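You operate a simulated robot arm through the tools that you are given. There is no shell and no other tool.

You run a simulated robot arm. Do the job below in one go: nothing can be reset, and whatever is moved stays where it is left.

## Task
Set the controls near the top of the wooden bench. At the end: the light button of the green meter is switched on; the switch of the teal charger is switched on; the dial of the green meter is turned to volts; the blue dryer can stands on top of the brown tape; the clear vial with the blue band stands on top of the carton of fuses; the button of the orange torch is switched on; whatever was shut is shut again. Leave all else as you found it, and nothing knocked over.

Only the result counts: the job must be done as asked and must still hold three seconds after the hand-in. Knocking over, shifting, dropping, spilling or breaking anything else fails it.

## Robot
A 7-joint arm with a two-finger gripper, fixed in place. Base frame: the origin is on the floor under the middle of its stand, x ahead of it, y to its left, z up; the work surface is at about z = 760. Readings come in mm, rad, newtons and seconds.
With the tool pointing down near the work surface it reaches from about 340 to 720 mm from the base axis. Its first joint turns from -1.152 to 1.152 rad. Payload 2.45 kg.
Tool frame: the origin (TCP) lies between the finger pads and is the grasp point; the fingertips stand 26 mm ahead of it; z points along the fingers, y is the line along which they close. The gripper opens to 96 mm; its body begins 69 mm behind the TCP.
Orientation is that of the tool frame in the base frame, as [roll, pitch, yaw] about the fixed x, y, z axes, in that order (R = Rz(yaw) Ry(pitch) Rx(roll)). With the fingers straight down and closing along the base's y, the tool's x points along the base's -x, its y along +y and its z along -z.

## Interface
- The arm moves only by the tool apply_moves. Its argument "moves" is a list of rows, each a list of 7 numbers: the turn, a rotation vector about the base's x, y, z in units of 6 degrees (1.0 is 6 degrees), then the shift along the base's x, y, z in units of 25 mm (1.0 is 25 mm), then the finger opening in mm, from 0 to 96. In form: [[wx, wy, wz, x, y, z, fingers], ...]. A call has 1 to 20 rows; each row shifts and turns the commanded pose from where the row before left it. A call with a number of a shift or a turn outside -1 to 1 is refused whole. Rows are played at 5 a second. More than 50 mm and 0.15 rad between two rows, or a gripper value outside its range, and nothing of the call is played. Where a pose cannot be reached the arm comes as near as it can. A force on the tool above 40 N (or 10 N above the force at the start of the call, whichever is more), or a blocked arm, ends the call early, and 0.2 s more pass. Each finger travels about 50 mm/s and halts on what it meets, pressing with about 34 N; the grip force reading is that of the motor and also rises with nothing between the fingers. The clock runs only during rows and for 0.2 s after the last one: add rows that do not move to give the fingers time. It gives the time, the measured TCP pose, the force on the tool (base axes), the opening and the grip force at its end, in the units of the frame above (readings bear some noise), with the torque about the TCP (base axes, N m) and any sound that the robot's microphone picked up.
- Cameras (640 x 400 px; columns grow to the right, rows downward): "scene" is fixed at [189.7, -410.9, 1425.4]; the picture's right is [0.49, -0.87, 0.00], its down [-0.54, -0.30, -0.79] and it looks along [0.69, 0.39, -0.62] (base axes); focal length 219 px, centre (320, 200). "wrist" rides on the gripper at [82, 3, -98] in the tool frame; the picture's right is [-0.04, 1.00, 0.00], its down [-0.73, -0.03, -0.68] and it looks along [-0.68, -0.03, 0.73] (tool axes); focal length 256 px, centre (320, 200). There is no depth. A picture from a camera that has moved, and an enlarged one, comes with that camera's place and axes in the base frame and with its lens. The place of the scene camera against the robot may be out by one fixed shift of up to 18 mm in any direction.
- camera(camera): a new picture of that camera. No time passes.
- zoom(camera, box): a new picture of the part [left, top, right, bottom] of that camera's present view, enlarged. No time passes.
- job_done(): hands the job in; it is judged then, once.

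Nothing tells you positions but the pictures and the camera data. Unless the task says otherwise, let go and move clear before handing in.

The tools are called by a JSON object that holds its "method" and its "body". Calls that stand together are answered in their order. apply_moves: Moves the arm, as the interface text tells. Its arguments: {"type":"object","properties":{"moves":{"type":"array"}},"required":["moves"]} The other tools are called the same way: camera (camera) takes a picture; zoom (camera, box) takes an enlarged picture of a part of a camera's view; job_done () hands the job in.

At the start:

```text
clock: 0.0
tool_pos: [321.1, -223.5, 1276.0]
tcp_rot: [3.14, 0.0, 3.142]
force: [0.8, 0.3, 0.0]
ft_torque: [0.02, 0.03, -0.01]
opening: 95.9
gripper_force: 0.0
```

scene: 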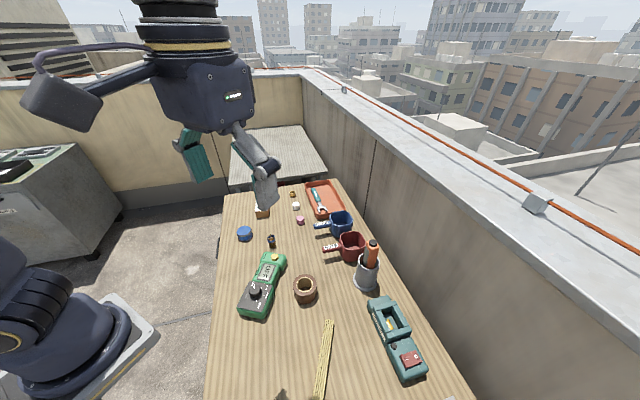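
wrist: 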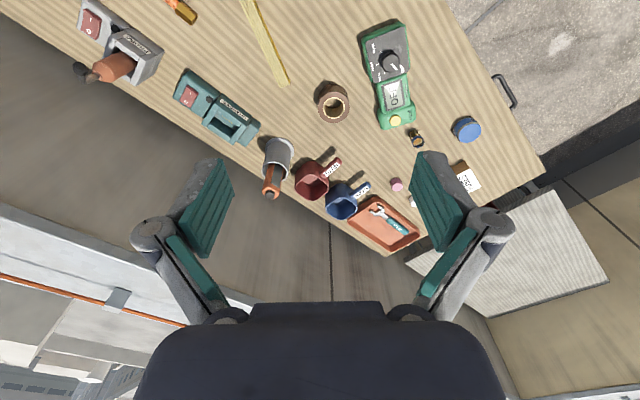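

I see a wooden bench with a green meter, a teal charger, brown tape, a blue can, some mugs, a tray and other items. I'll zoom in on both cameras to locate everything before moving.

{"method": "zoom", "body": {"camera": "scene", "box": [200, 170, 360, 270]}}

{"method": "zoom", "body": {"camera": "scene", "box": [200, 230, 360, 330]}}

{"method": "zoom", "body": {"camera": "scene", "box": [320, 280, 480, 380]}}

{"method": "zoom", "body": {"camera": "wrist", "box": [60, 0, 300, 150]}}

{"method": "zoom", "body": {"camera": "wrist", "box": [300, 10, 540, 160]}}

{"method": "zoom", "body": {"camera": "wrist", "box": [300, 110, 540, 260]}}

```text
4.00 times, centred on (280, 220) of scene
camera zoom: at [189.7, -410.9, 1425.4], right [0.49, -0.87, 0.0], down [-0.54, -0.3, -0.79], along [0.69, 0.39, -0.62], focal length 875 px, centre (480, 120)
```

zoom: 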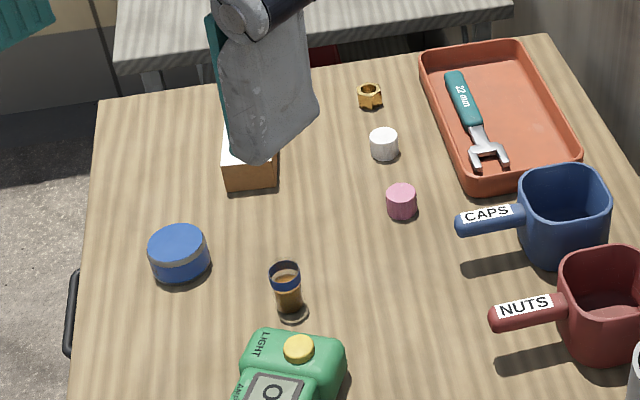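

```text
4.00 times, centred on (280, 280) of scene
camera zoom: at [189.7, -410.9, 1425.4], right [0.49, -0.87, 0.0], down [-0.54, -0.3, -0.79], along [0.69, 0.39, -0.62], focal length 875 px, centre (480, -120)
```

zoom: 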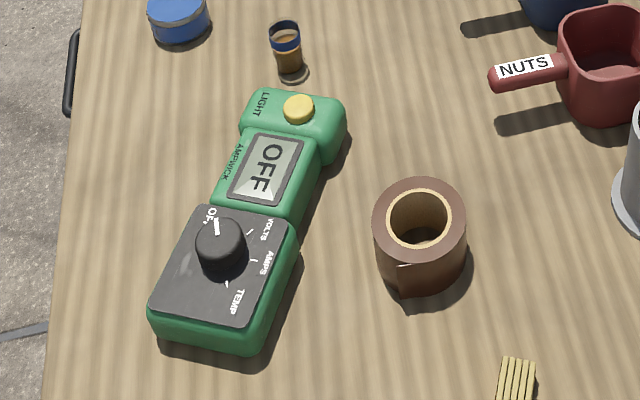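

```text
4.00 times, centred on (400, 330) of scene
camera zoom: at [189.7, -410.9, 1425.4], right [0.49, -0.87, 0.0], down [-0.54, -0.3, -0.79], along [0.69, 0.39, -0.62], focal length 875 px, centre (0, -320)
```

zoom: 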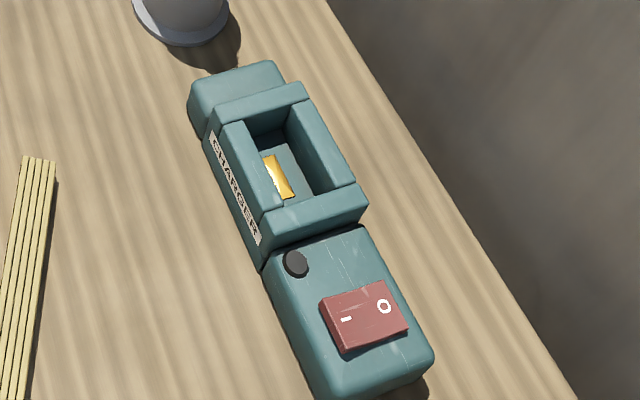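

```text
2.67 times, centred on (180, 75) of wrist
camera zoom: at [239.7, -220.9, 1375.8], right [0.04, 1.0, 0.0], down [0.73, -0.03, 0.68], along [0.68, -0.03, -0.73], focal length 683 px, centre (693, 533)
```

zoom: 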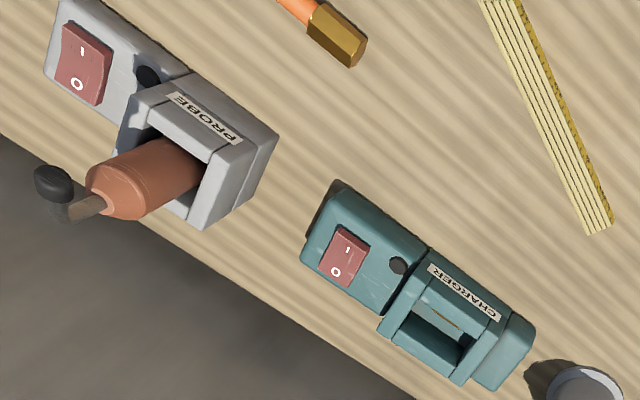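

```text
2.67 times, centred on (420, 85) of wrist
camera zoom: at [239.7, -220.9, 1375.8], right [0.04, 1.0, 0.0], down [0.73, -0.03, 0.68], along [0.68, -0.03, -0.73], focal length 683 px, centre (53, 507)
```

zoom: 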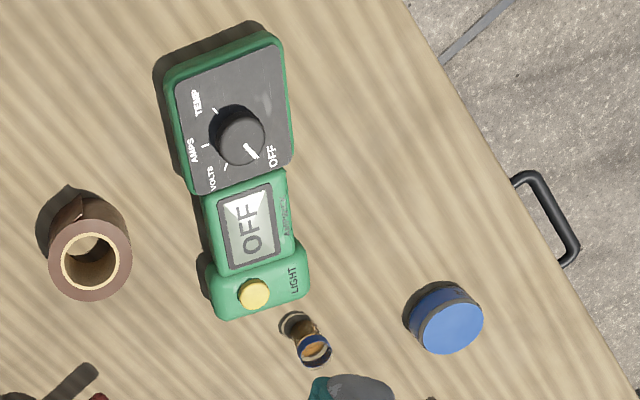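

```text
2.67 times, centred on (420, 185) of wrist
camera zoom: at [239.7, -220.9, 1375.8], right [0.04, 1.0, 0.0], down [0.73, -0.03, 0.68], along [0.68, -0.03, -0.73], focal length 683 px, centre (53, 240)
```

zoom: 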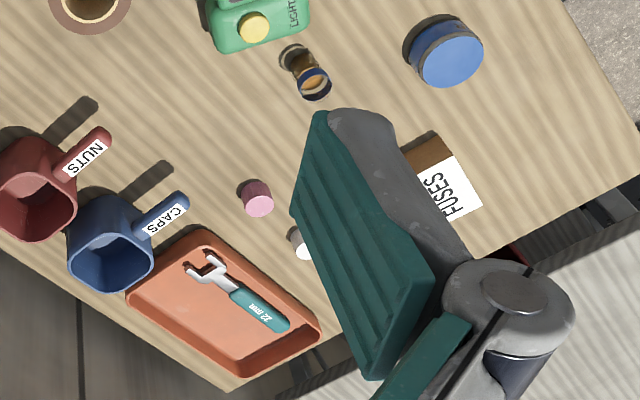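

Next I'll look closer at the orange objects, the drawer handles and the bench's bottom edge to find the torch.

{"method": "zoom", "body": {"camera": "scene", "box": [200, 300, 360, 400]}}

{"method": "zoom", "body": {"camera": "scene", "box": [310, 200, 470, 300]}}

{"method": "zoom", "body": {"camera": "scene", "box": [400, 300, 560, 400]}}

{"method": "zoom", "body": {"camera": "wrist", "box": [120, 0, 280, 100]}}

{"method": "zoom", "body": {"camera": "wrist", "box": [440, 40, 640, 165]}}

{"method": "zoom", "body": {"camera": "wrist", "box": [220, 120, 380, 220]}}

{"method": "zoom", "body": {"camera": "scene", "box": [0, 120, 240, 270]}}

```text
4.00 times, centred on (280, 350) of scene
camera zoom: at [189.7, -410.9, 1425.4], right [0.49, -0.87, 0.0], down [-0.54, -0.3, -0.79], along [0.69, 0.39, -0.62], focal length 875 px, centre (480, -400)
```

zoom: 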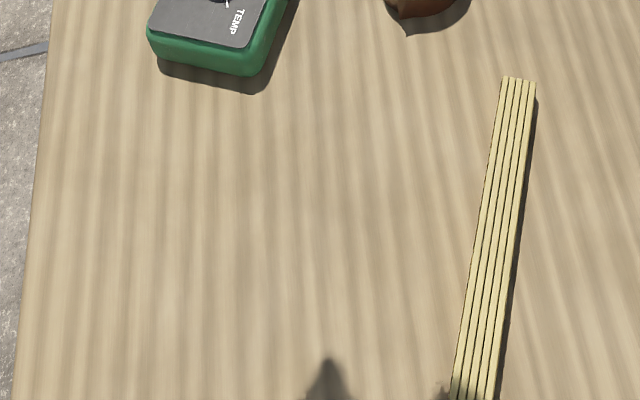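

```text
4.00 times, centred on (390, 250) of scene
camera zoom: at [189.7, -410.9, 1425.4], right [0.49, -0.87, 0.0], down [-0.54, -0.3, -0.79], along [0.69, 0.39, -0.62], focal length 875 px, centre (40, 0)
```

zoom: 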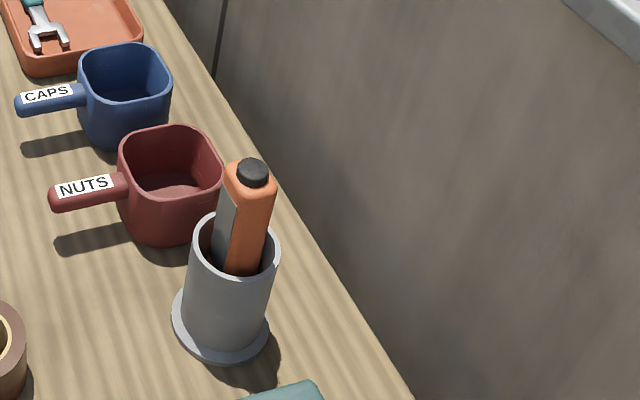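

```text
4.00 times, centred on (480, 350) of scene
camera zoom: at [189.7, -410.9, 1425.4], right [0.49, -0.87, 0.0], down [-0.54, -0.3, -0.79], along [0.69, 0.39, -0.62], focal length 875 px, centre (-320, -400)
```

zoom: 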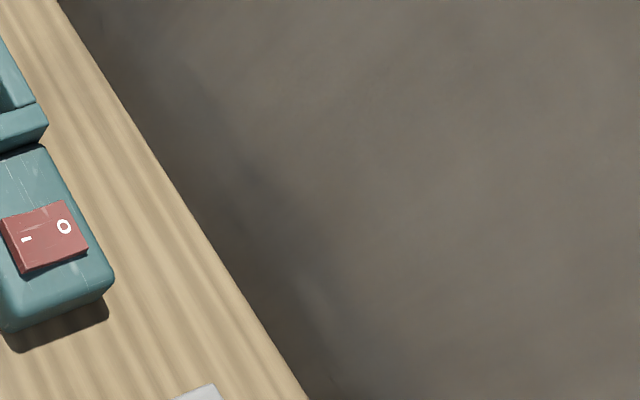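

```text
4.00 times, centred on (200, 50) of wrist
camera zoom: at [239.7, -220.9, 1375.8], right [0.04, 1.0, 0.0], down [0.73, -0.03, 0.68], along [0.68, -0.03, -0.73], focal length 1024 px, centre (800, 800)
```

zoom: 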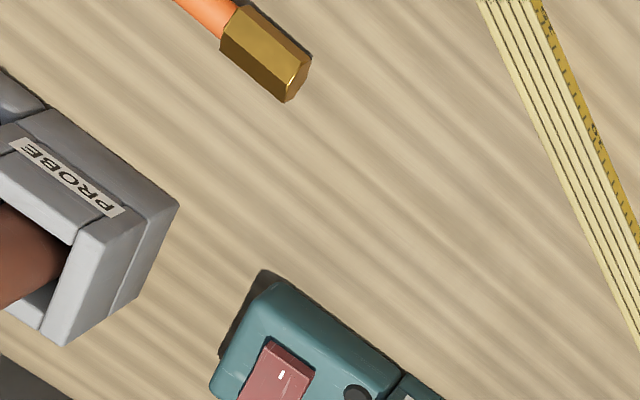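

```text
3.20 times, centred on (540, 102) of wrist
camera zoom: at [239.7, -220.9, 1375.8], right [0.04, 1.0, 0.0], down [0.73, -0.03, 0.68], along [0.68, -0.03, -0.73], focal length 819 px, centre (-384, 512)
```

zoom: 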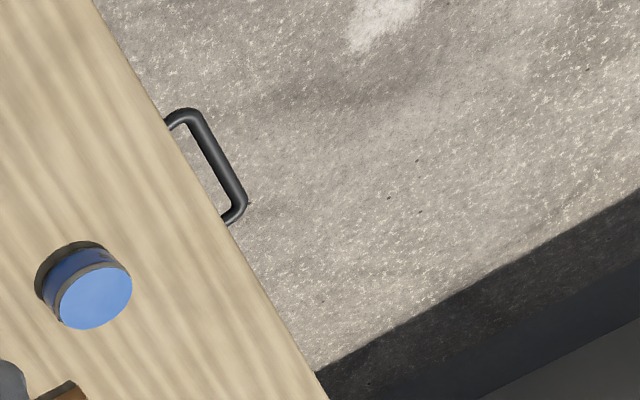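

```text
4.00 times, centred on (300, 170) of wrist
camera zoom: at [239.7, -220.9, 1375.8], right [0.04, 1.0, 0.0], down [0.73, -0.03, 0.68], along [0.68, -0.03, -0.73], focal length 1024 px, centre (400, 320)
```

zoom: 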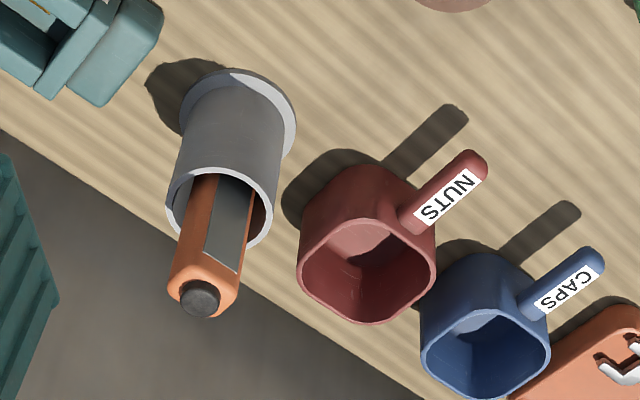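

```text
2.67 times, centred on (120, 195) of scene
camera zoom: at [189.7, -410.9, 1425.4], right [0.49, -0.87, 0.0], down [-0.54, -0.3, -0.79], along [0.69, 0.39, -0.62], focal length 584 px, centre (853, 213)
```

zoom: 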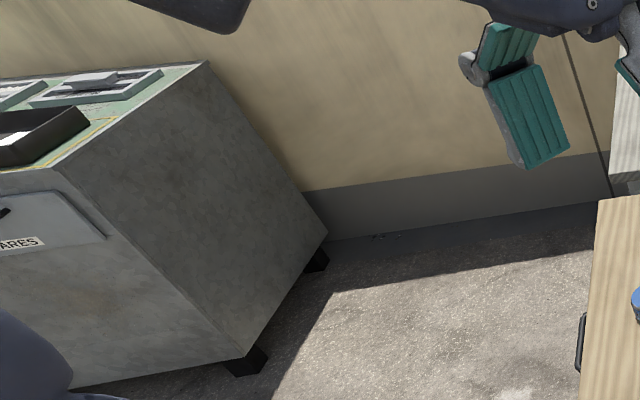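

The bench is yawed about 45° with a drawer handle on the robot-side edge. An orange tool in the grey cup has a black end and there's another orange thing at the bench's right end; I'll move the wrist camera there for a better look.

{"method": "apply_moves", "body": {"moves": [[0, 0, 0, 0, -1, -0.8, 96], [0, 0, 0, 0, -1, -0.8, 96], [0, 0, 0, 0, -1, -0.8, 96], [0, 0, 0, 0, -1, -0.8, 96], [0, 0, 0, 0, -1, -0.8, 96], [0, 0, 0, 0, -1, -0.8, 96], [0, 0, 0, 0, -1, -0.8, 96], [0, 0, 0, 0, -1, -0.8, 96], [0, 0, 0, 0, 0, 0, 96]]}}

{"method": "camera", "body": {"camera": "wrist"}}

{"method": "camera", "body": {"camera": "scene"}}

```text
clock: 2.0
tool_pos: [319.8, -423.6, 1116.3]
tcp_rot: [3.141, 0.001, -3.141]
force: [0.0, -0.1, 1.1]
ft_torque: [-0.02, -0.01, 0.0]
opening: 96.1
gripper_force: 0.1
```

```text
taken
camera wrist: at [238.5, -421.2, 1214.8], right [0.04, 1.0, 0.0], down [0.73, -0.03, 0.68], along [0.68, -0.03, -0.73], focal length 256 px, centre (320, 200)
```

wrist: 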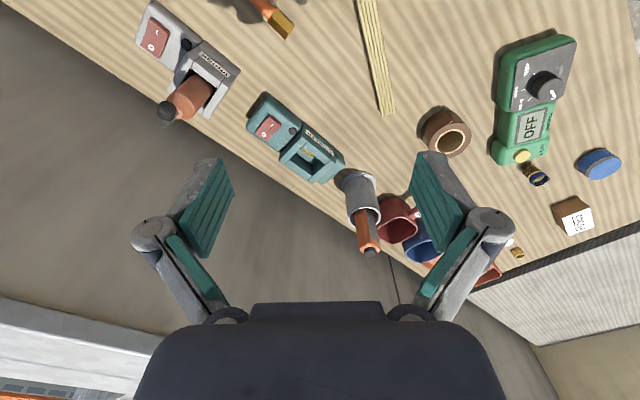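

```text
taken
```

scene: 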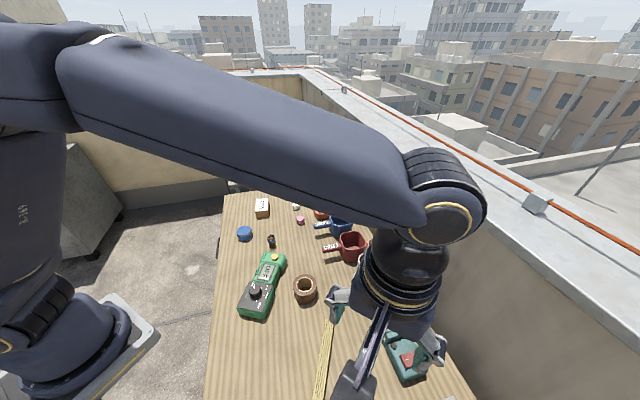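

The orange tool with the brass end is cut off by the frame; I'll move back in x to see it whole.

{"method": "apply_moves", "body": {"moves": [[0, 0, 0, -1, -0.2, 0, 96], [0, 0, 0, -1, -0.2, 0, 96], [0, 0, 0, -1, -0.2, 0, 96], [0, 0, 0, -1, -0.2, 0, 96], [0, 0, 0, 0, 0, 0, 96]]}}

{"method": "camera", "body": {"camera": "wrist"}}

{"method": "zoom", "body": {"camera": "wrist", "box": [150, 0, 390, 150]}}

{"method": "zoom", "body": {"camera": "scene", "box": [210, 180, 330, 255]}}

```text
clock: 3.2
tool_pos: [220.4, -440.8, 1118.7]
tcp_rot: [3.14, 0.001, 3.14]
force: [-0.3, -0.1, -0.2]
ft_torque: [-0.01, -0.06, 0.05]
opening: 96.2
gripper_force: 0.0
```

```text
taken
camera wrist: at [139.3, -438.8, 1217.2], right [0.04, 1.0, 0.0], down [0.73, -0.03, 0.68], along [0.68, -0.03, -0.73], focal length 256 px, centre (320, 200)
```

wrist: 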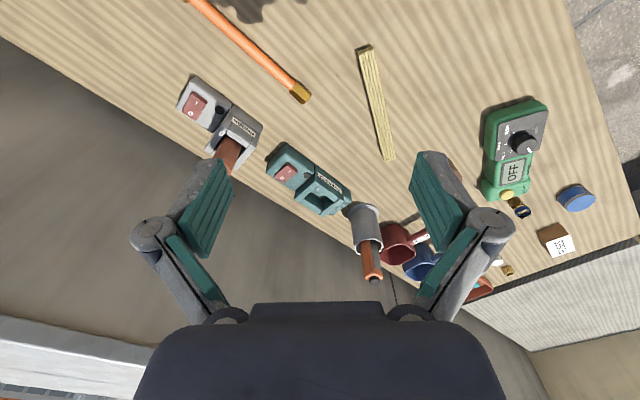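

```text
2.67 times, centred on (270, 75) of wrist
camera zoom: at [139.3, -438.8, 1217.2], right [0.04, 1.0, 0.0], down [0.73, -0.03, 0.68], along [0.68, -0.03, -0.73], focal length 683 px, centre (453, 533)
```

zoom: 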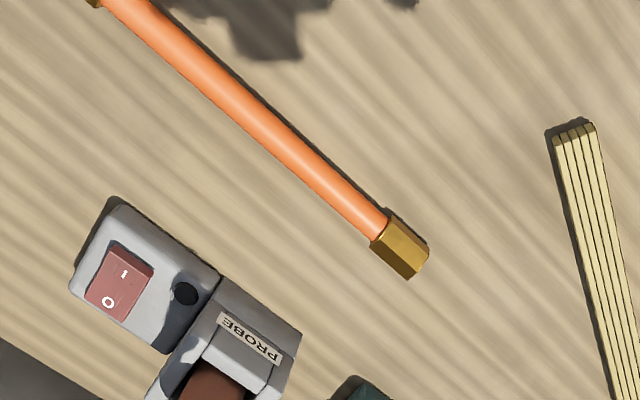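

```text
5.33 times, centred on (270, 218) of scene
camera zoom: at [189.7, -410.9, 1425.4], right [0.49, -0.87, 0.0], down [-0.54, -0.3, -0.79], along [0.69, 0.39, -0.62], focal length 1167 px, centre (587, 107)
```

zoom: 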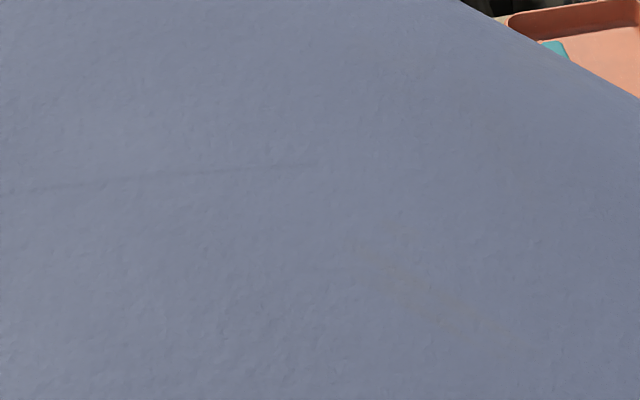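

The orange tube with brass ends is just a hose, so the likely torch is the orange thing standing in the grey cup. I'll move the wrist camera closer to the cup to check.

{"method": "apply_moves", "body": {"moves": [[0, 0, 0, 1, 0.32, -0.26, 96], [0, 0, 0, 1, 0.32, -0.26, 96], [0, 0, 0, 1, 0.32, -0.26, 96], [0, 0, 0, 1, 0.32, -0.26, 96], [0, 0, 0, 1, 0.32, -0.26, 96], [0, 0, 0, 1, 0.32, -0.26, 96], [0, 0, 0, 1, 0.32, -0.26, 96], [0, 0, 0, 1, 0.32, -0.26, 96], [0, 0, 0, 1, 0.32, -0.26, 96], [0, 0, 0, 1, 0.32, -0.26, 96], [0, 0, 0, 1, 0.32, -0.26, 96], [0, 0, 0, 0, 0, 0, 96]]}}

{"method": "camera", "body": {"camera": "wrist"}}

{"method": "camera", "body": {"camera": "scene"}}

```text
clock: 5.8
tool_pos: [496.8, -353.8, 1043.2]
tcp_rot: [-3.14, 0.0, -3.141]
force: [-0.4, 0.5, 0.0]
ft_torque: [0.02, -0.03, -0.02]
opening: 96.3
gripper_force: 0.1
```

```text
taken
camera wrist: at [417.0, -351.7, 1141.7], right [0.04, 1.0, 0.0], down [0.73, -0.03, 0.68], along [0.68, -0.03, -0.73], focal length 256 px, centre (320, 200)
```

wrist: 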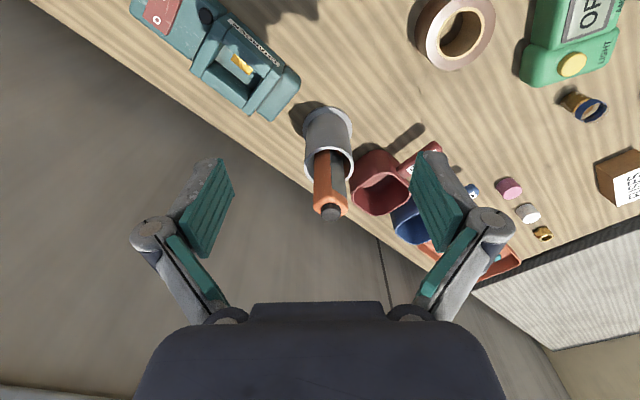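

```text
taken
```

scene: 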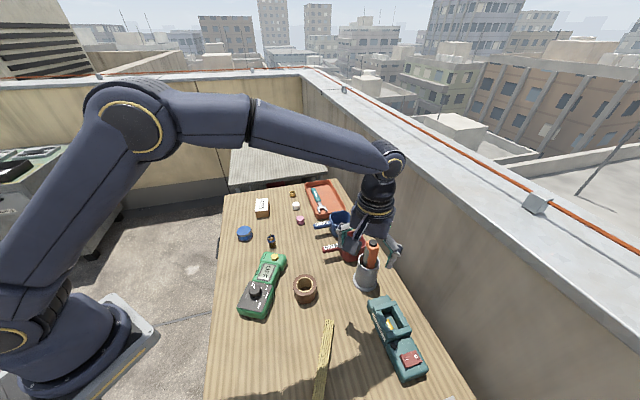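

{"method": "zoom", "body": {"camera": "wrist", "box": [260, 90, 420, 240]}}

{"method": "zoom", "body": {"camera": "wrist", "box": [400, 0, 640, 150]}}

{"method": "zoom", "body": {"camera": "wrist", "box": [120, 0, 320, 125]}}

{"method": "zoom", "body": {"camera": "scene", "box": [210, 180, 330, 255]}}

```text
2.67 times, centred on (340, 165) of wrist
camera zoom: at [417.0, -351.7, 1141.7], right [0.04, 1.0, 0.0], down [0.73, -0.03, 0.68], along [0.68, -0.03, -0.73], focal length 683 px, centre (267, 293)
```

zoom: 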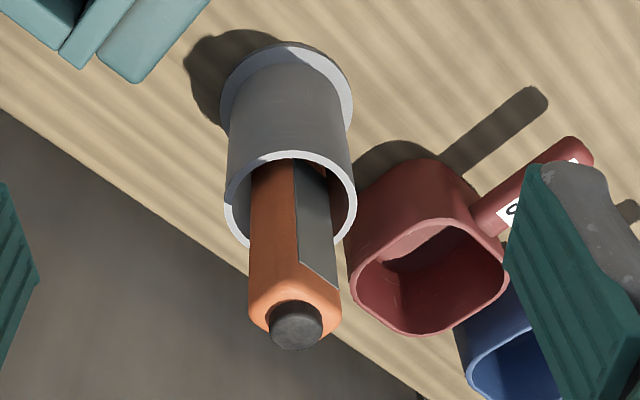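

```text
2.67 times, centred on (520, 75) of wrist
camera zoom: at [417.0, -351.7, 1141.7], right [0.04, 1.0, 0.0], down [0.73, -0.03, 0.68], along [0.68, -0.03, -0.73], focal length 683 px, centre (-213, 533)
```

zoom: 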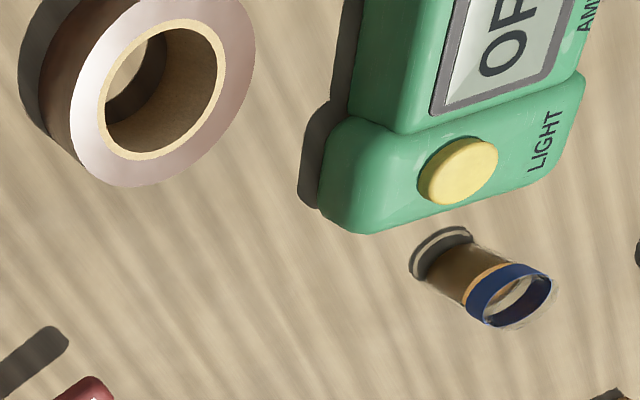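

```text
3.20 times, centred on (220, 62) of wrist
camera zoom: at [417.0, -351.7, 1141.7], right [0.04, 1.0, 0.0], down [0.73, -0.03, 0.68], along [0.68, -0.03, -0.73], focal length 819 px, centre (640, 640)
```

zoom: 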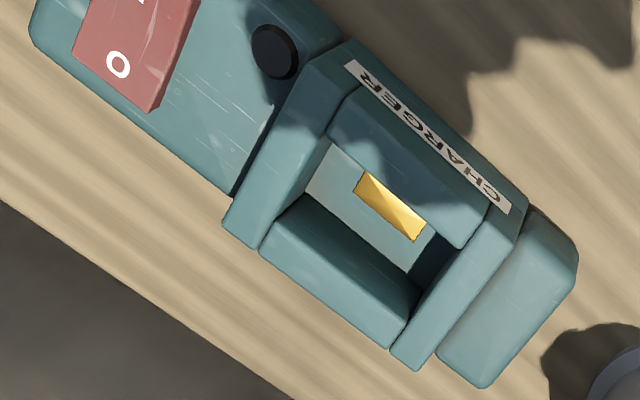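

```text
5.33 times, centred on (270, 218) of scene
camera zoom: at [189.8, -410.9, 1425.4], right [0.49, -0.87, 0.0], down [-0.54, -0.3, -0.79], along [0.69, 0.39, -0.62], focal length 1167 px, centre (587, 107)
```

zoom: 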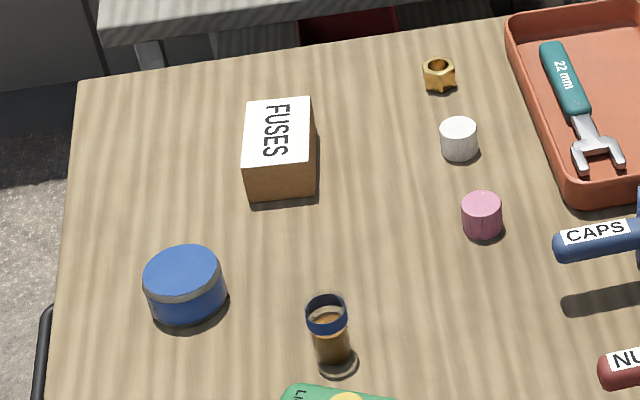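

The vial is clear with the blue band and brown contents, and the torch candidate stands in the grey cup with a black end cap. I'll tilt the wrist for a lower, side view of it.

{"method": "apply_moves", "body": {"moves": [[0, -1, 0, 0, 0, -0.7, 96], [0, -1, 0, 0, 0, -0.7, 96], [0, -1, 0, 0, 0, -0.7, 96], [0, -1, 0, 0, 0, -0.7, 96], [0, -1, 0, 0, 0, -0.7, 96], [0, 0, 0, 0, 0, 0, 96]]}}

{"method": "camera", "body": {"camera": "wrist"}}

{"method": "zoom", "body": {"camera": "wrist", "box": [240, 60, 440, 200]}}

```text
clock: 7.2
tool_pos: [496.0, -355.8, 956.7]
tcp_rot: [-3.141, 0.526, -3.141]
force: [0.9, 0.0, 0.6]
ft_torque: [0.0, 0.0, 0.02]
opening: 96.3
gripper_force: 0.0
```

```text
taken
camera wrist: at [376.3, -353.6, 1001.5], right [0.04, 1.0, 0.02], down [0.29, -0.03, 0.96], along [0.95, -0.03, -0.3], focal length 256 px, centre (320, 200)
```

wrist: 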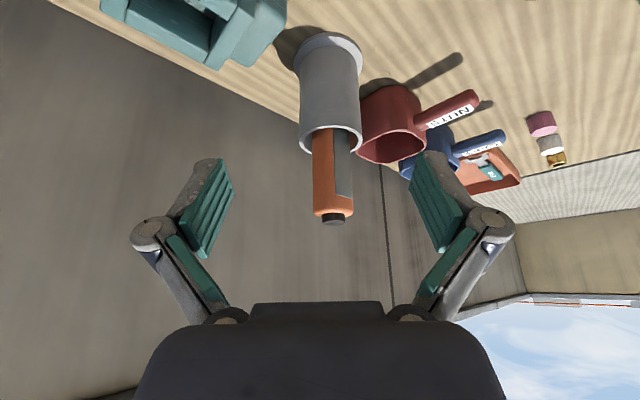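

```text
2.86 times, centred on (340, 130) of wrist
camera zoom: at [376.3, -353.6, 1001.5], right [0.04, 1.0, 0.02], down [0.29, -0.03, 0.96], along [0.95, -0.03, -0.3], focal length 731 px, centre (263, 400)
```

zoom: 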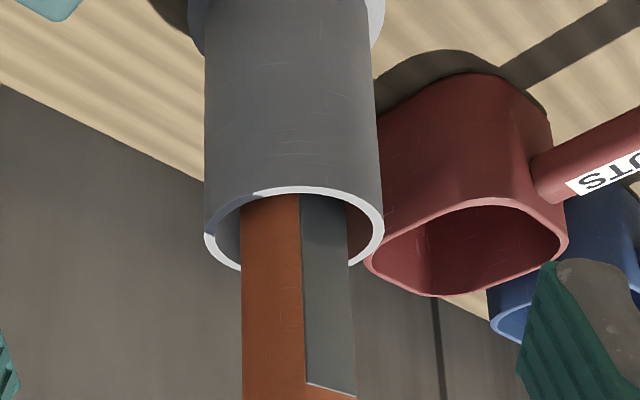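

The cup item is a square orange body with a grey inset and a black end knob. Before deciding it's the torch I'll check the drawer front, so I'm levelling the wrist and sweeping round to the robot-side edge of the bench.

{"method": "apply_moves", "body": {"moves": [[0, 1, 0, -0.5, 0, 0.9, 96], [0, 1, 0, -0.5, 0, 0.9, 96], [0, 1, 0, -0.5, 0, 0.9, 96], [0, 1, 0, -0.5, 0, 0.9, 96], [0, 1, 0, -0.5, 0, 0.9, 96], [0, 0, -0.3, -0.2, 1, 0, 96], [0, 0, -0.3, -0.2, 1, 0, 96], [0, 0, -0.3, -0.2, 1, 0, 96], [0, 0, -0.3, -0.2, 1, 0, 96], [0, 0, -0.3, -0.2, 1, 0, 96], [0, 0, -0.3, -0.2, 1, 0, 96], [0, 0, -0.3, -0.2, 1, 0, 96], [0, 0, -0.3, -0.2, 1, 0, 96], [0, 0, -0.3, -0.2, 1, 0, 96], [0, 0, -0.3, -0.2, 1, 0, 96], [0, 0, -0.3, -0.2, 1, 0, 96], [0, 0, -0.3, -0.2, 1, 0, 96], [0, 0, -0.3, -0.2, 1, 0, 96], [0, 0, -0.3, -0.2, 1, 0, 96], [0, 0, -0.3, -0.2, 1, 0, 96]]}}

{"method": "camera", "body": {"camera": "wrist"}}

{"method": "camera", "body": {"camera": "scene"}}

```text
clock: 11.4
tool_pos: [357.5, 20.0, 1070.9]
tcp_rot: [-3.14, 0.0, 2.671]
force: [-0.7, 0.3, -0.1]
ft_torque: [0.04, 0.01, 0.0]
opening: 96.0
gripper_force: 0.0
```

```text
taken
camera wrist: at [287.4, 58.3, 1169.2], right [0.49, 0.87, 0.0], down [0.64, -0.36, 0.68], along [0.59, -0.33, -0.73], focal length 256 px, centre (320, 200)
```

wrist: 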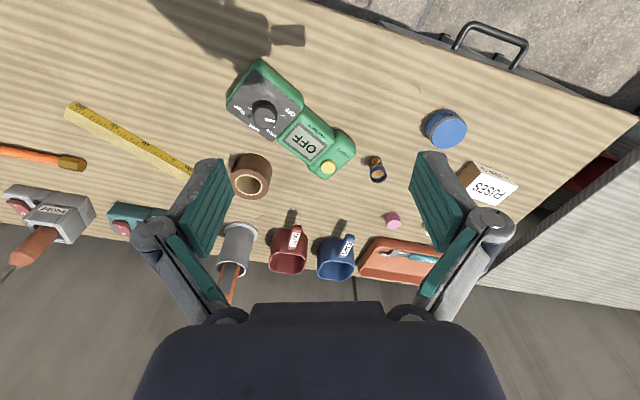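

```text
taken
```

scene: 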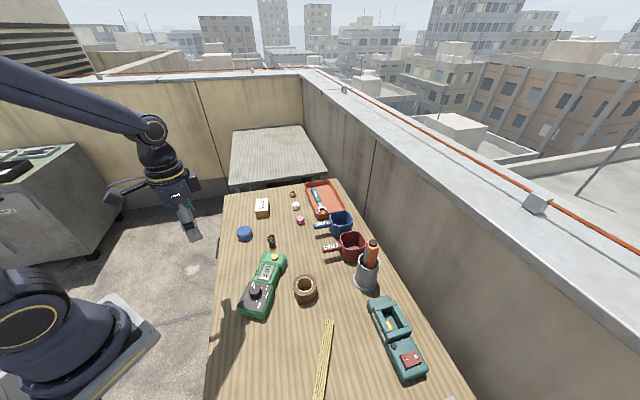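

Good overview; the drawer front with its black handle sticks out at the bench's near edge. I'll move on around to look at the drawer front.

{"method": "apply_moves", "body": {"moves": [[0, 0, -0.2, 0, 1, -0.5, 96], [0, 0, -0.2, 0, 1, -0.5, 96], [0, 0, -0.2, 0, 1, -0.5, 96], [0, 0, -0.2, 0, 1, -0.5, 96], [0, 0, -0.2, 0, 1, -0.5, 96], [0, 0, -0.2, 0, 1, -0.5, 96], [0, 0, -0.2, 0, 1, -0.5, 96], [0, 0, -0.2, 0, 1, -0.5, 96], [0, 0, -0.2, 0, 1, -0.5, 96], [0, 0, -0.2, 0, 1, -0.5, 96], [0, 0, -0.2, 0, 1, -0.5, 96], [0, 0, -0.2, 0, 1, -0.5, 96], [0, 0, 0, 0, 0, 0, 96]]}}

{"method": "camera", "body": {"camera": "wrist"}}

```text
clock: 14.2
tool_pos: [357.1, 320.2, 922.3]
tcp_rot: [-3.14, 0.001, 2.419]
force: [-0.1, 0.7, -0.6]
ft_torque: [-0.04, 0.0, -0.01]
opening: 96.0
gripper_force: 0.1
```

```text
taken
camera wrist: at [299.1, 375.1, 1020.9], right [0.69, 0.72, 0.0], down [0.53, -0.51, 0.68], along [0.49, -0.47, -0.73], focal length 256 px, centre (320, 200)
```

wrist: 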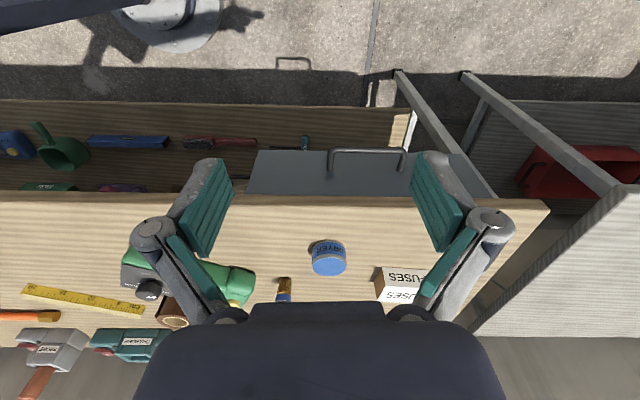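

The blue can reads "DRYER", there is a lower shelf with more items and a grey drawer under the bench top. I'll zoom in on these.

{"method": "zoom", "body": {"camera": "wrist", "box": [0, 80, 240, 230]}}

{"method": "zoom", "body": {"camera": "wrist", "box": [220, 100, 460, 250]}}

{"method": "zoom", "body": {"camera": "wrist", "box": [420, 60, 640, 220]}}

{"method": "zoom", "body": {"camera": "wrist", "box": [240, 220, 440, 320]}}

```text
2.67 times, centred on (120, 155) of wrist
camera zoom: at [299.1, 375.1, 1020.9], right [0.69, 0.72, 0.0], down [0.53, -0.51, 0.68], along [0.49, -0.47, -0.73], focal length 683 px, centre (853, 320)
```

zoom: 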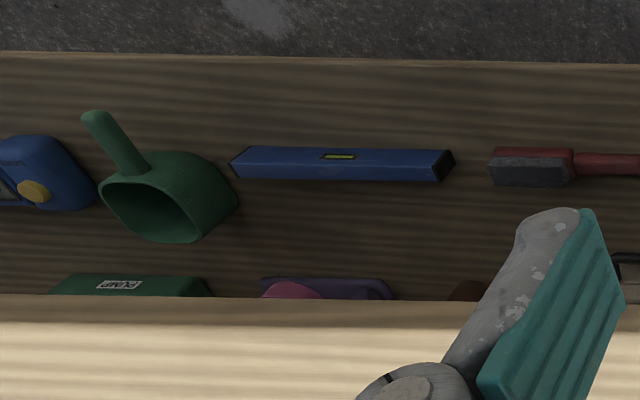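

```text
2.67 times, centred on (340, 175) of wrist
camera zoom: at [299.1, 375.1, 1020.9], right [0.69, 0.72, 0.0], down [0.53, -0.51, 0.68], along [0.49, -0.47, -0.73], focal length 683 px, centre (267, 267)
```

zoom: 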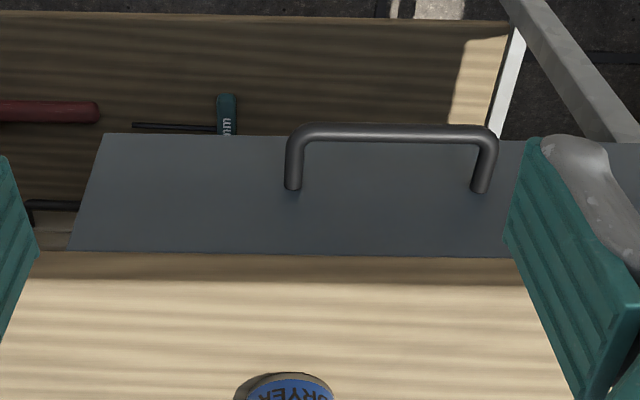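

```text
2.50 times, centred on (530, 140) of wrist
camera zoom: at [299.1, 375.1, 1020.9], right [0.69, 0.72, 0.0], down [0.53, -0.51, 0.68], along [0.49, -0.47, -0.73], focal length 640 px, centre (-205, 350)
```

zoom: 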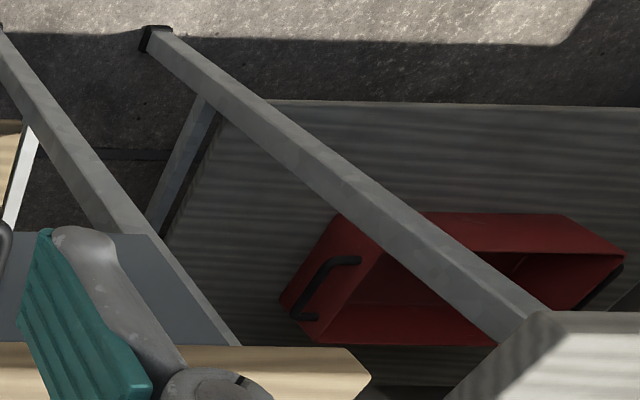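

```text
3.20 times, centred on (340, 270) of wrist
camera zoom: at [299.1, 375.1, 1020.9], right [0.69, 0.72, 0.0], down [0.53, -0.51, 0.68], along [0.49, -0.47, -0.73], focal length 819 px, centre (256, -24)
```

zoom: 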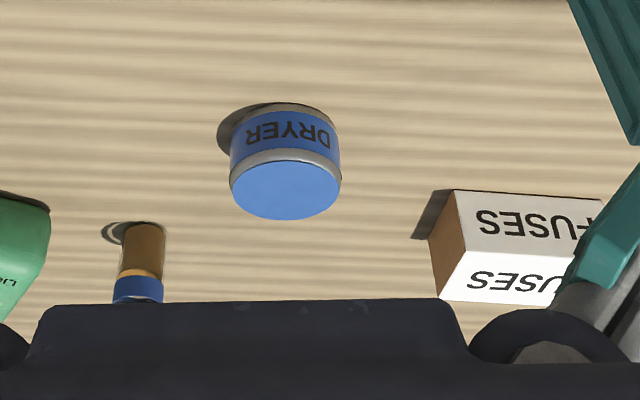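

The handle computes to about (517, 273, 660). Next I'll survey the bench objects from above at closer range with the wrist aligned to the bench.

{"method": "apply_moves", "body": {"moves": [[0, 0, -0.06, 0.37, -1, 0.15, 96], [0, 0, -0.06, 0.37, -1, 0.15, 96], [0, 0, -0.06, 0.37, -1, 0.15, 96], [0, 0, -0.06, 0.37, -1, 0.15, 96], [0, 0, -0.06, 0.37, -1, 0.15, 96], [0, 0, -0.06, 0.37, -1, 0.15, 96], [0, 0, -0.06, 0.37, -1, 0.15, 96], [0, 0, -0.06, 0.37, -1, 0.15, 96], [0, 0, -0.06, 0.37, -1, 0.15, 96], [0, 0, -0.06, 0.37, -1, 0.15, 96], [0, 0, 0, 0, 0, 0, 96], [0, 0, 0, 0, 0, 0, 96]]}}

{"method": "camera", "body": {"camera": "wrist"}}

{"method": "zoom", "body": {"camera": "wrist", "box": [220, 60, 420, 260]}}

{"method": "zoom", "body": {"camera": "wrist", "box": [380, 20, 640, 182]}}

```text
clock: 16.8
tool_pos: [451.4, 71.0, 957.5]
tcp_rot: [-3.141, -0.001, 2.356]
force: [-0.3, 0.5, 0.6]
ft_torque: [0.0, 0.0, 0.01]
opening: 96.0
gripper_force: 0.1
```

```text
taken
camera wrist: at [397.0, 129.8, 1056.7], right [0.73, 0.68, 0.0], down [0.5, -0.54, 0.68], along [0.46, -0.5, -0.73], focal length 256 px, centre (320, 200)
```

wrist: 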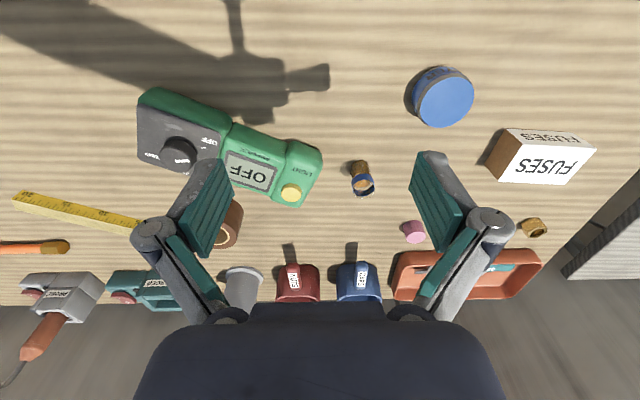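

```text
2.00 times, centred on (320, 160) of wrist
camera zoom: at [397.0, 129.8, 1056.7], right [0.73, 0.68, 0.0], down [0.5, -0.54, 0.68], along [0.46, -0.5, -0.73], focal length 512 px, centre (320, 280)
```

zoom: 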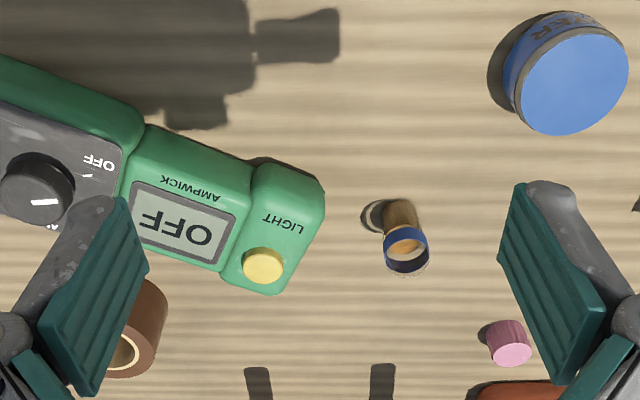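

```text
2.46 times, centred on (510, 101) of wrist
camera zoom: at [397.0, 129.8, 1056.7], right [0.73, 0.68, 0.0], down [0.5, -0.54, 0.68], along [0.46, -0.5, -0.73], focal length 630 px, centre (-148, 444)
```

zoom: 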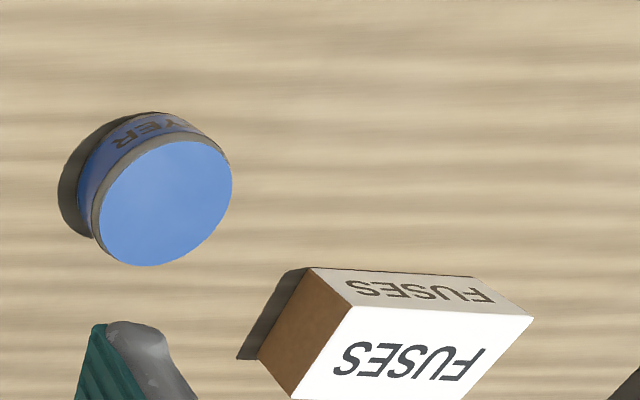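

The can (≈565,140), vial (≈580,13), carton (≈726,184) and LIGHT button (≈518,-55, top z≈809) are located by triangulation. Next I'll go above the dial (≈389,-87) for a close look.

{"method": "apply_moves", "body": {"moves": [[0, 0, 0, -0.21, -0.905, -0.22, 96], [0, 0, 0, -0.21, -0.905, -0.22, 96], [0, 0, 0, -0.21, -0.905, -0.22, 96], [0, 0, 0, -0.21, -0.905, -0.22, 96], [0, 0, 0, -0.21, -0.905, -0.22, 96], [0, 0, 0, -0.21, -0.905, -0.22, 96], [0, 0, 0, -0.21, -0.905, -0.22, 96], [0, 0, 0, -0.21, -0.905, -0.22, 96], [0, 0, 0, 0, 0, 0, 96], [0, 0, 0, 0, 0, 0, 96]]}}

{"method": "camera", "body": {"camera": "wrist"}}

{"method": "zoom", "body": {"camera": "wrist", "box": [220, 0, 420, 125]}}

{"method": "zoom", "body": {"camera": "wrist", "box": [220, 100, 420, 225]}}

```text
clock: 19.0
tool_pos: [407.1, -110.9, 916.3]
tcp_rot: [3.141, -0.001, 2.356]
force: [0.0, -0.3, 0.0]
ft_torque: [0.01, 0.02, -0.01]
opening: 96.1
gripper_force: 0.0
```

```text
taken
camera wrist: at [353.0, -52.8, 1014.8], right [0.73, 0.68, 0.0], down [0.5, -0.54, 0.68], along [0.46, -0.5, -0.73], focal length 256 px, centre (320, 200)
```

wrist: 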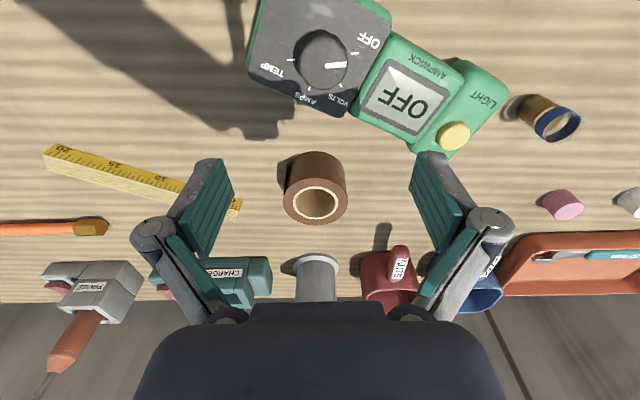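

```text
3.20 times, centred on (320, 62) of wrist
camera zoom: at [353.0, -52.8, 1014.8], right [0.73, 0.68, 0.0], down [0.5, -0.54, 0.68], along [0.46, -0.5, -0.73], focal length 819 px, centre (320, 640)
```

zoom: 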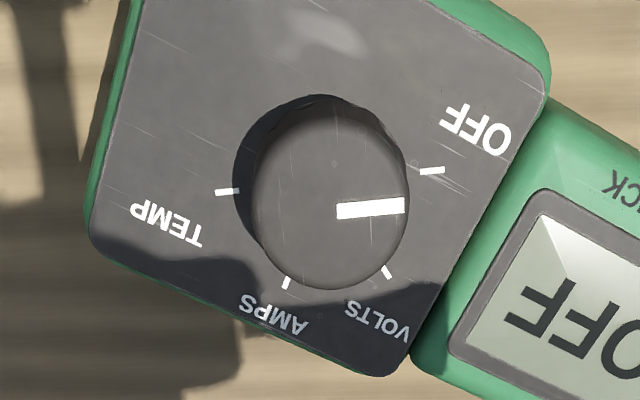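

```text
3.20 times, centred on (320, 162) of wrist
camera zoom: at [353.0, -52.8, 1014.8], right [0.73, 0.68, 0.0], down [0.5, -0.54, 0.68], along [0.46, -0.5, -0.73], focal length 819 px, centre (320, 320)
```

zoom: 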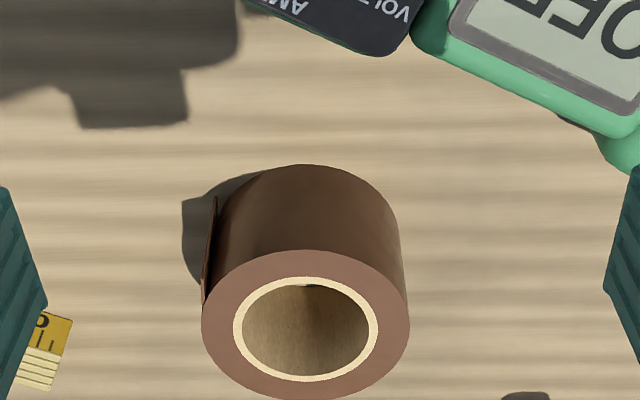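

The dial is centred at about (389,-88.5), knob top z≈827, about 33 mm wide, and the four marks are 60° apart, so volts is 60° clockwise from OFF. I'll position above it, yawed so the turn is centred in the wrist's range.

{"method": "apply_moves", "body": {"moves": [[0, 0, 0.96, -0.055, 0.069, -0.11, 60], [0, 0, 0.96, -0.055, 0.069, -0.11, 60], [0, 0, 0.96, -0.055, 0.069, -0.11, 60], [0, 0, 0.96, -0.055, 0.069, -0.11, 60], [0, 0, 0.96, -0.055, 0.069, -0.11, 60], [0, 0, 0.96, -0.055, 0.069, -0.11, 60], [0, 0, 0.96, -0.055, 0.069, -0.11, 60], [0, 0, 0.96, -0.055, 0.069, -0.11, 60], [0, 0, 0.96, -0.055, 0.069, -0.11, 60], [0, 0, 0.96, -0.055, 0.069, -0.11, 60], [0, 0, 0.96, -0.055, 0.069, -0.11, 60], [0, 0, 0.96, -0.055, 0.069, -0.11, 60], [0, 0, 0.96, -0.055, 0.069, -0.11, 60], [0, 0, 0, 0, 0, 0, 60], [0, 0, 0, 0, 0, 0, 60]]}}

{"method": "camera", "body": {"camera": "wrist"}}

{"method": "zoom", "body": {"camera": "wrist", "box": [220, 50, 420, 175]}}

```text
clock: 22.2
tool_pos: [390.2, -89.4, 879.0]
tcp_rot: [3.14, 0.0, -2.619]
force: [-0.2, -0.2, 0.7]
ft_torque: [0.0, -0.01, -0.02]
opening: 59.9
gripper_force: 0.1
```

```text
taken
camera wrist: at [318.3, -128.0, 976.8], right [-0.46, 0.89, 0.0], down [0.65, 0.34, 0.68], along [0.6, 0.31, -0.73], focal length 256 px, centre (320, 200)
```

wrist: 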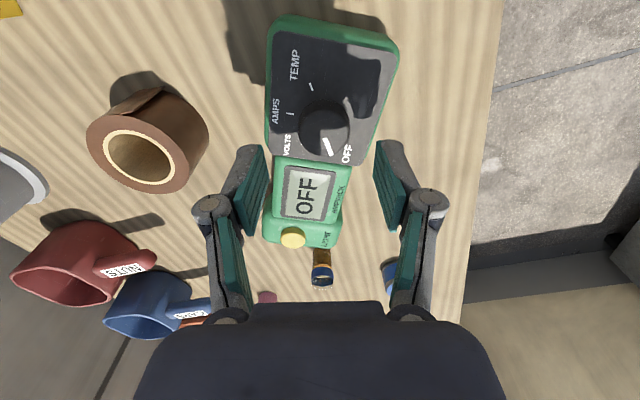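

```text
3.20 times, centred on (320, 112) of wrist
camera zoom: at [318.3, -128.0, 976.8], right [-0.46, 0.89, 0.0], down [0.65, 0.34, 0.68], along [0.6, 0.31, -0.73], focal length 819 px, centre (320, 480)
```

zoom: 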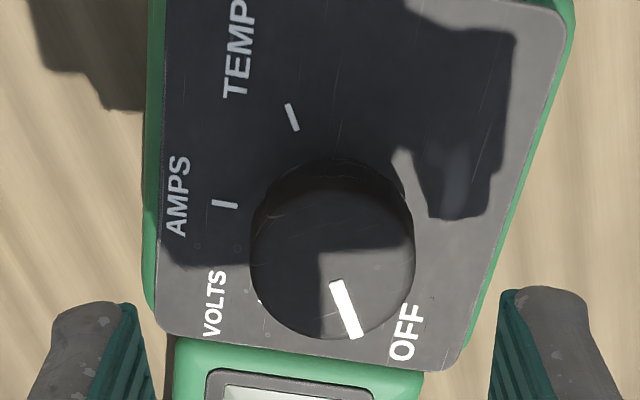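

The knob is about 2–3 mm off my tool axis; I'll correct for that, descend around the knob and close gently on it.

{"method": "apply_moves", "body": {"moves": [[0, 0, 0, -0.05, 0.018, -0.41, 60], [0, 0, 0, -0.05, 0.018, -0.41, 60], [0, 0, 0, 0, 0, -0.41, 60], [0, 0, 0, 0, 0, -0.41, 60], [0, 0, 0, 0, 0, 0, 60], [0, 0, 0, 0, 0, 0, 60]]}}

{"method": "camera", "body": {"camera": "wrist"}}

{"method": "zoom", "body": {"camera": "wrist", "box": [220, 80, 420, 205]}}

```text
clock: 23.6
tool_pos: [387.3, -86.8, 838.2]
tcp_rot: [-3.142, 0.002, -2.62]
force: [-0.4, -0.4, 0.2]
ft_torque: [0.0, 0.04, -0.01]
opening: 60.0
gripper_force: 0.0
```

```text
taken
camera wrist: at [315.5, -126.3, 936.3], right [-0.46, 0.89, 0.0], down [0.65, 0.34, 0.68], along [0.6, 0.31, -0.73], focal length 256 px, centre (320, 200)
```

wrist: 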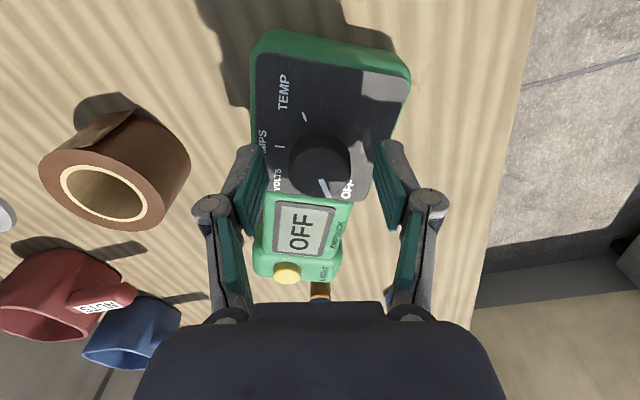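

```text
3.20 times, centred on (320, 142) of wrist
camera zoom: at [315.5, -126.3, 936.3], right [-0.46, 0.89, 0.0], down [0.65, 0.34, 0.68], along [0.6, 0.31, -0.73], focal length 819 px, centre (320, 384)
```

zoom: 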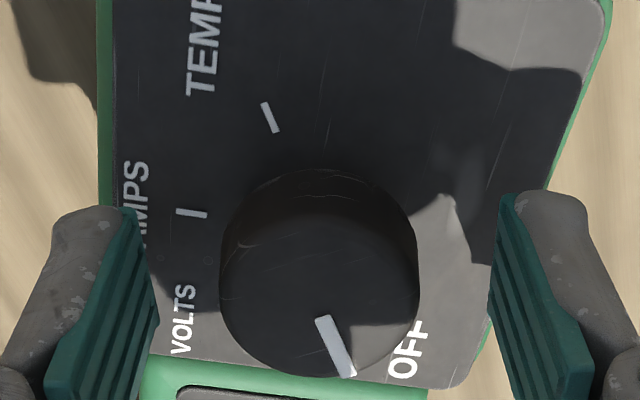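

The knob sits centred between the fingers. I'll close on it.

{"method": "apply_moves", "body": {"moves": [[0, 0, 0, 0, 0, 0, 44], [0, 0, 0, 0, 0, 0, 36], [0, 0, 0, 0, 0, 0, 30], [0, 0, 0, 0, 0, 0, 30]]}}

{"method": "zoom", "body": {"camera": "wrist", "box": [220, 80, 420, 205]}}

```text
clock: 24.6
tool_pos: [386.9, -87.4, 837.3]
tcp_rot: [3.141, -0.001, -2.619]
force: [-0.5, -0.9, 3.3]
ft_torque: [-0.01, 0.02, -0.01]
opening: 33.7
gripper_force: 33.8
```

```text
3.20 times, centred on (320, 142) of wrist
camera zoom: at [315.5, -126.4, 936.4], right [-0.46, 0.89, 0.0], down [0.65, 0.34, 0.68], along [0.6, 0.31, -0.73], focal length 819 px, centre (320, 384)
```

zoom: 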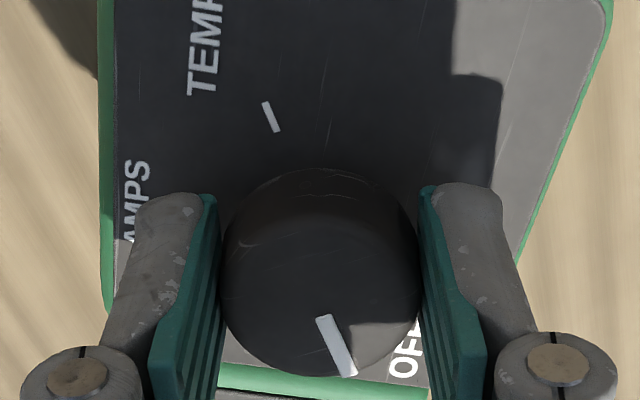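

Gripped firmly at 33.7 mm with the meter unmoved. Now I'll turn 60° clockwise (seen from above).

{"method": "apply_moves", "body": {"moves": [[0, 0, -1, 0, 0, 0, 30], [0, 0, -1, 0, 0, 0, 30], [0, 0, -1, 0, 0, 0, 30], [0, 0, -1, 0, 0, 0, 30], [0, 0, -1, 0, 0, 0, 30], [0, 0, -1, 0, 0, 0, 30], [0, 0, -1, 0, 0, 0, 30], [0, 0, -1, 0, 0, 0, 30], [0, 0, -1, 0, 0, 0, 30], [0, 0, -1, 0, 0, 0, 30], [0, 0, 0, 0, 0, 0, 30]]}}

{"method": "camera", "body": {"camera": "wrist"}}

{"method": "zoom", "body": {"camera": "wrist", "box": [220, 80, 420, 205]}}

{"method": "zoom", "body": {"camera": "scene", "box": [210, 230, 330, 330]}}

```text
clock: 27.0
tool_pos: [388.4, -87.2, 838.8]
tcp_rot: [-3.141, 0.002, 2.614]
force: [0.1, 0.1, 0.0]
ft_torque: [-0.08, 0.19, -0.01]
opening: 33.8
gripper_force: 33.7
```

```text
taken
camera wrist: at [320.2, -45.0, 936.3], right [0.54, 0.84, 0.0], down [0.62, -0.39, 0.68], along [0.57, -0.37, -0.73], focal length 256 px, centre (320, 200)
```

wrist: 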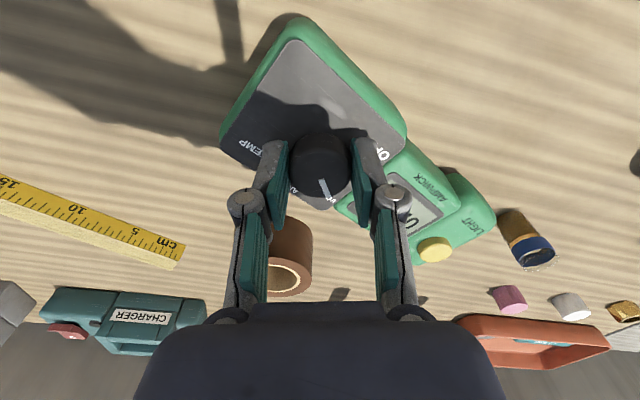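

```text
3.20 times, centred on (320, 142) of wrist
camera zoom: at [320.2, -45.0, 936.3], right [0.54, 0.84, 0.0], down [0.62, -0.39, 0.68], along [0.57, -0.37, -0.73], focal length 819 px, centre (320, 384)
```

zoom: 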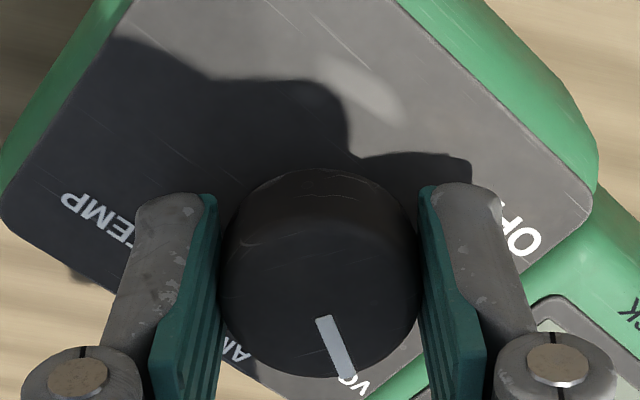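

```text
4.00 times, centred on (270, 280) of scene
camera zoom: at [189.8, -410.9, 1425.4], right [0.49, -0.87, 0.0], down [-0.54, -0.3, -0.79], along [0.69, 0.39, -0.62], focal length 875 px, centre (520, -120)
```

zoom: 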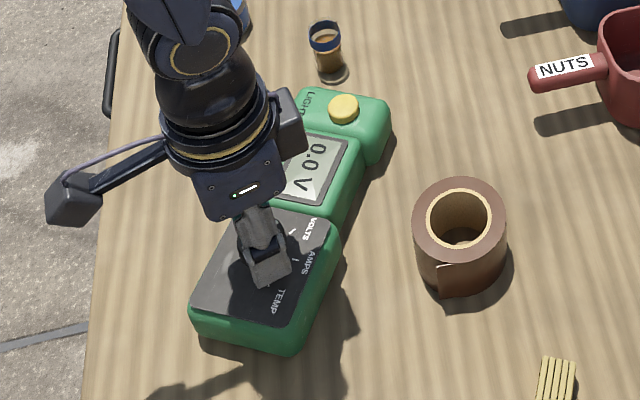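

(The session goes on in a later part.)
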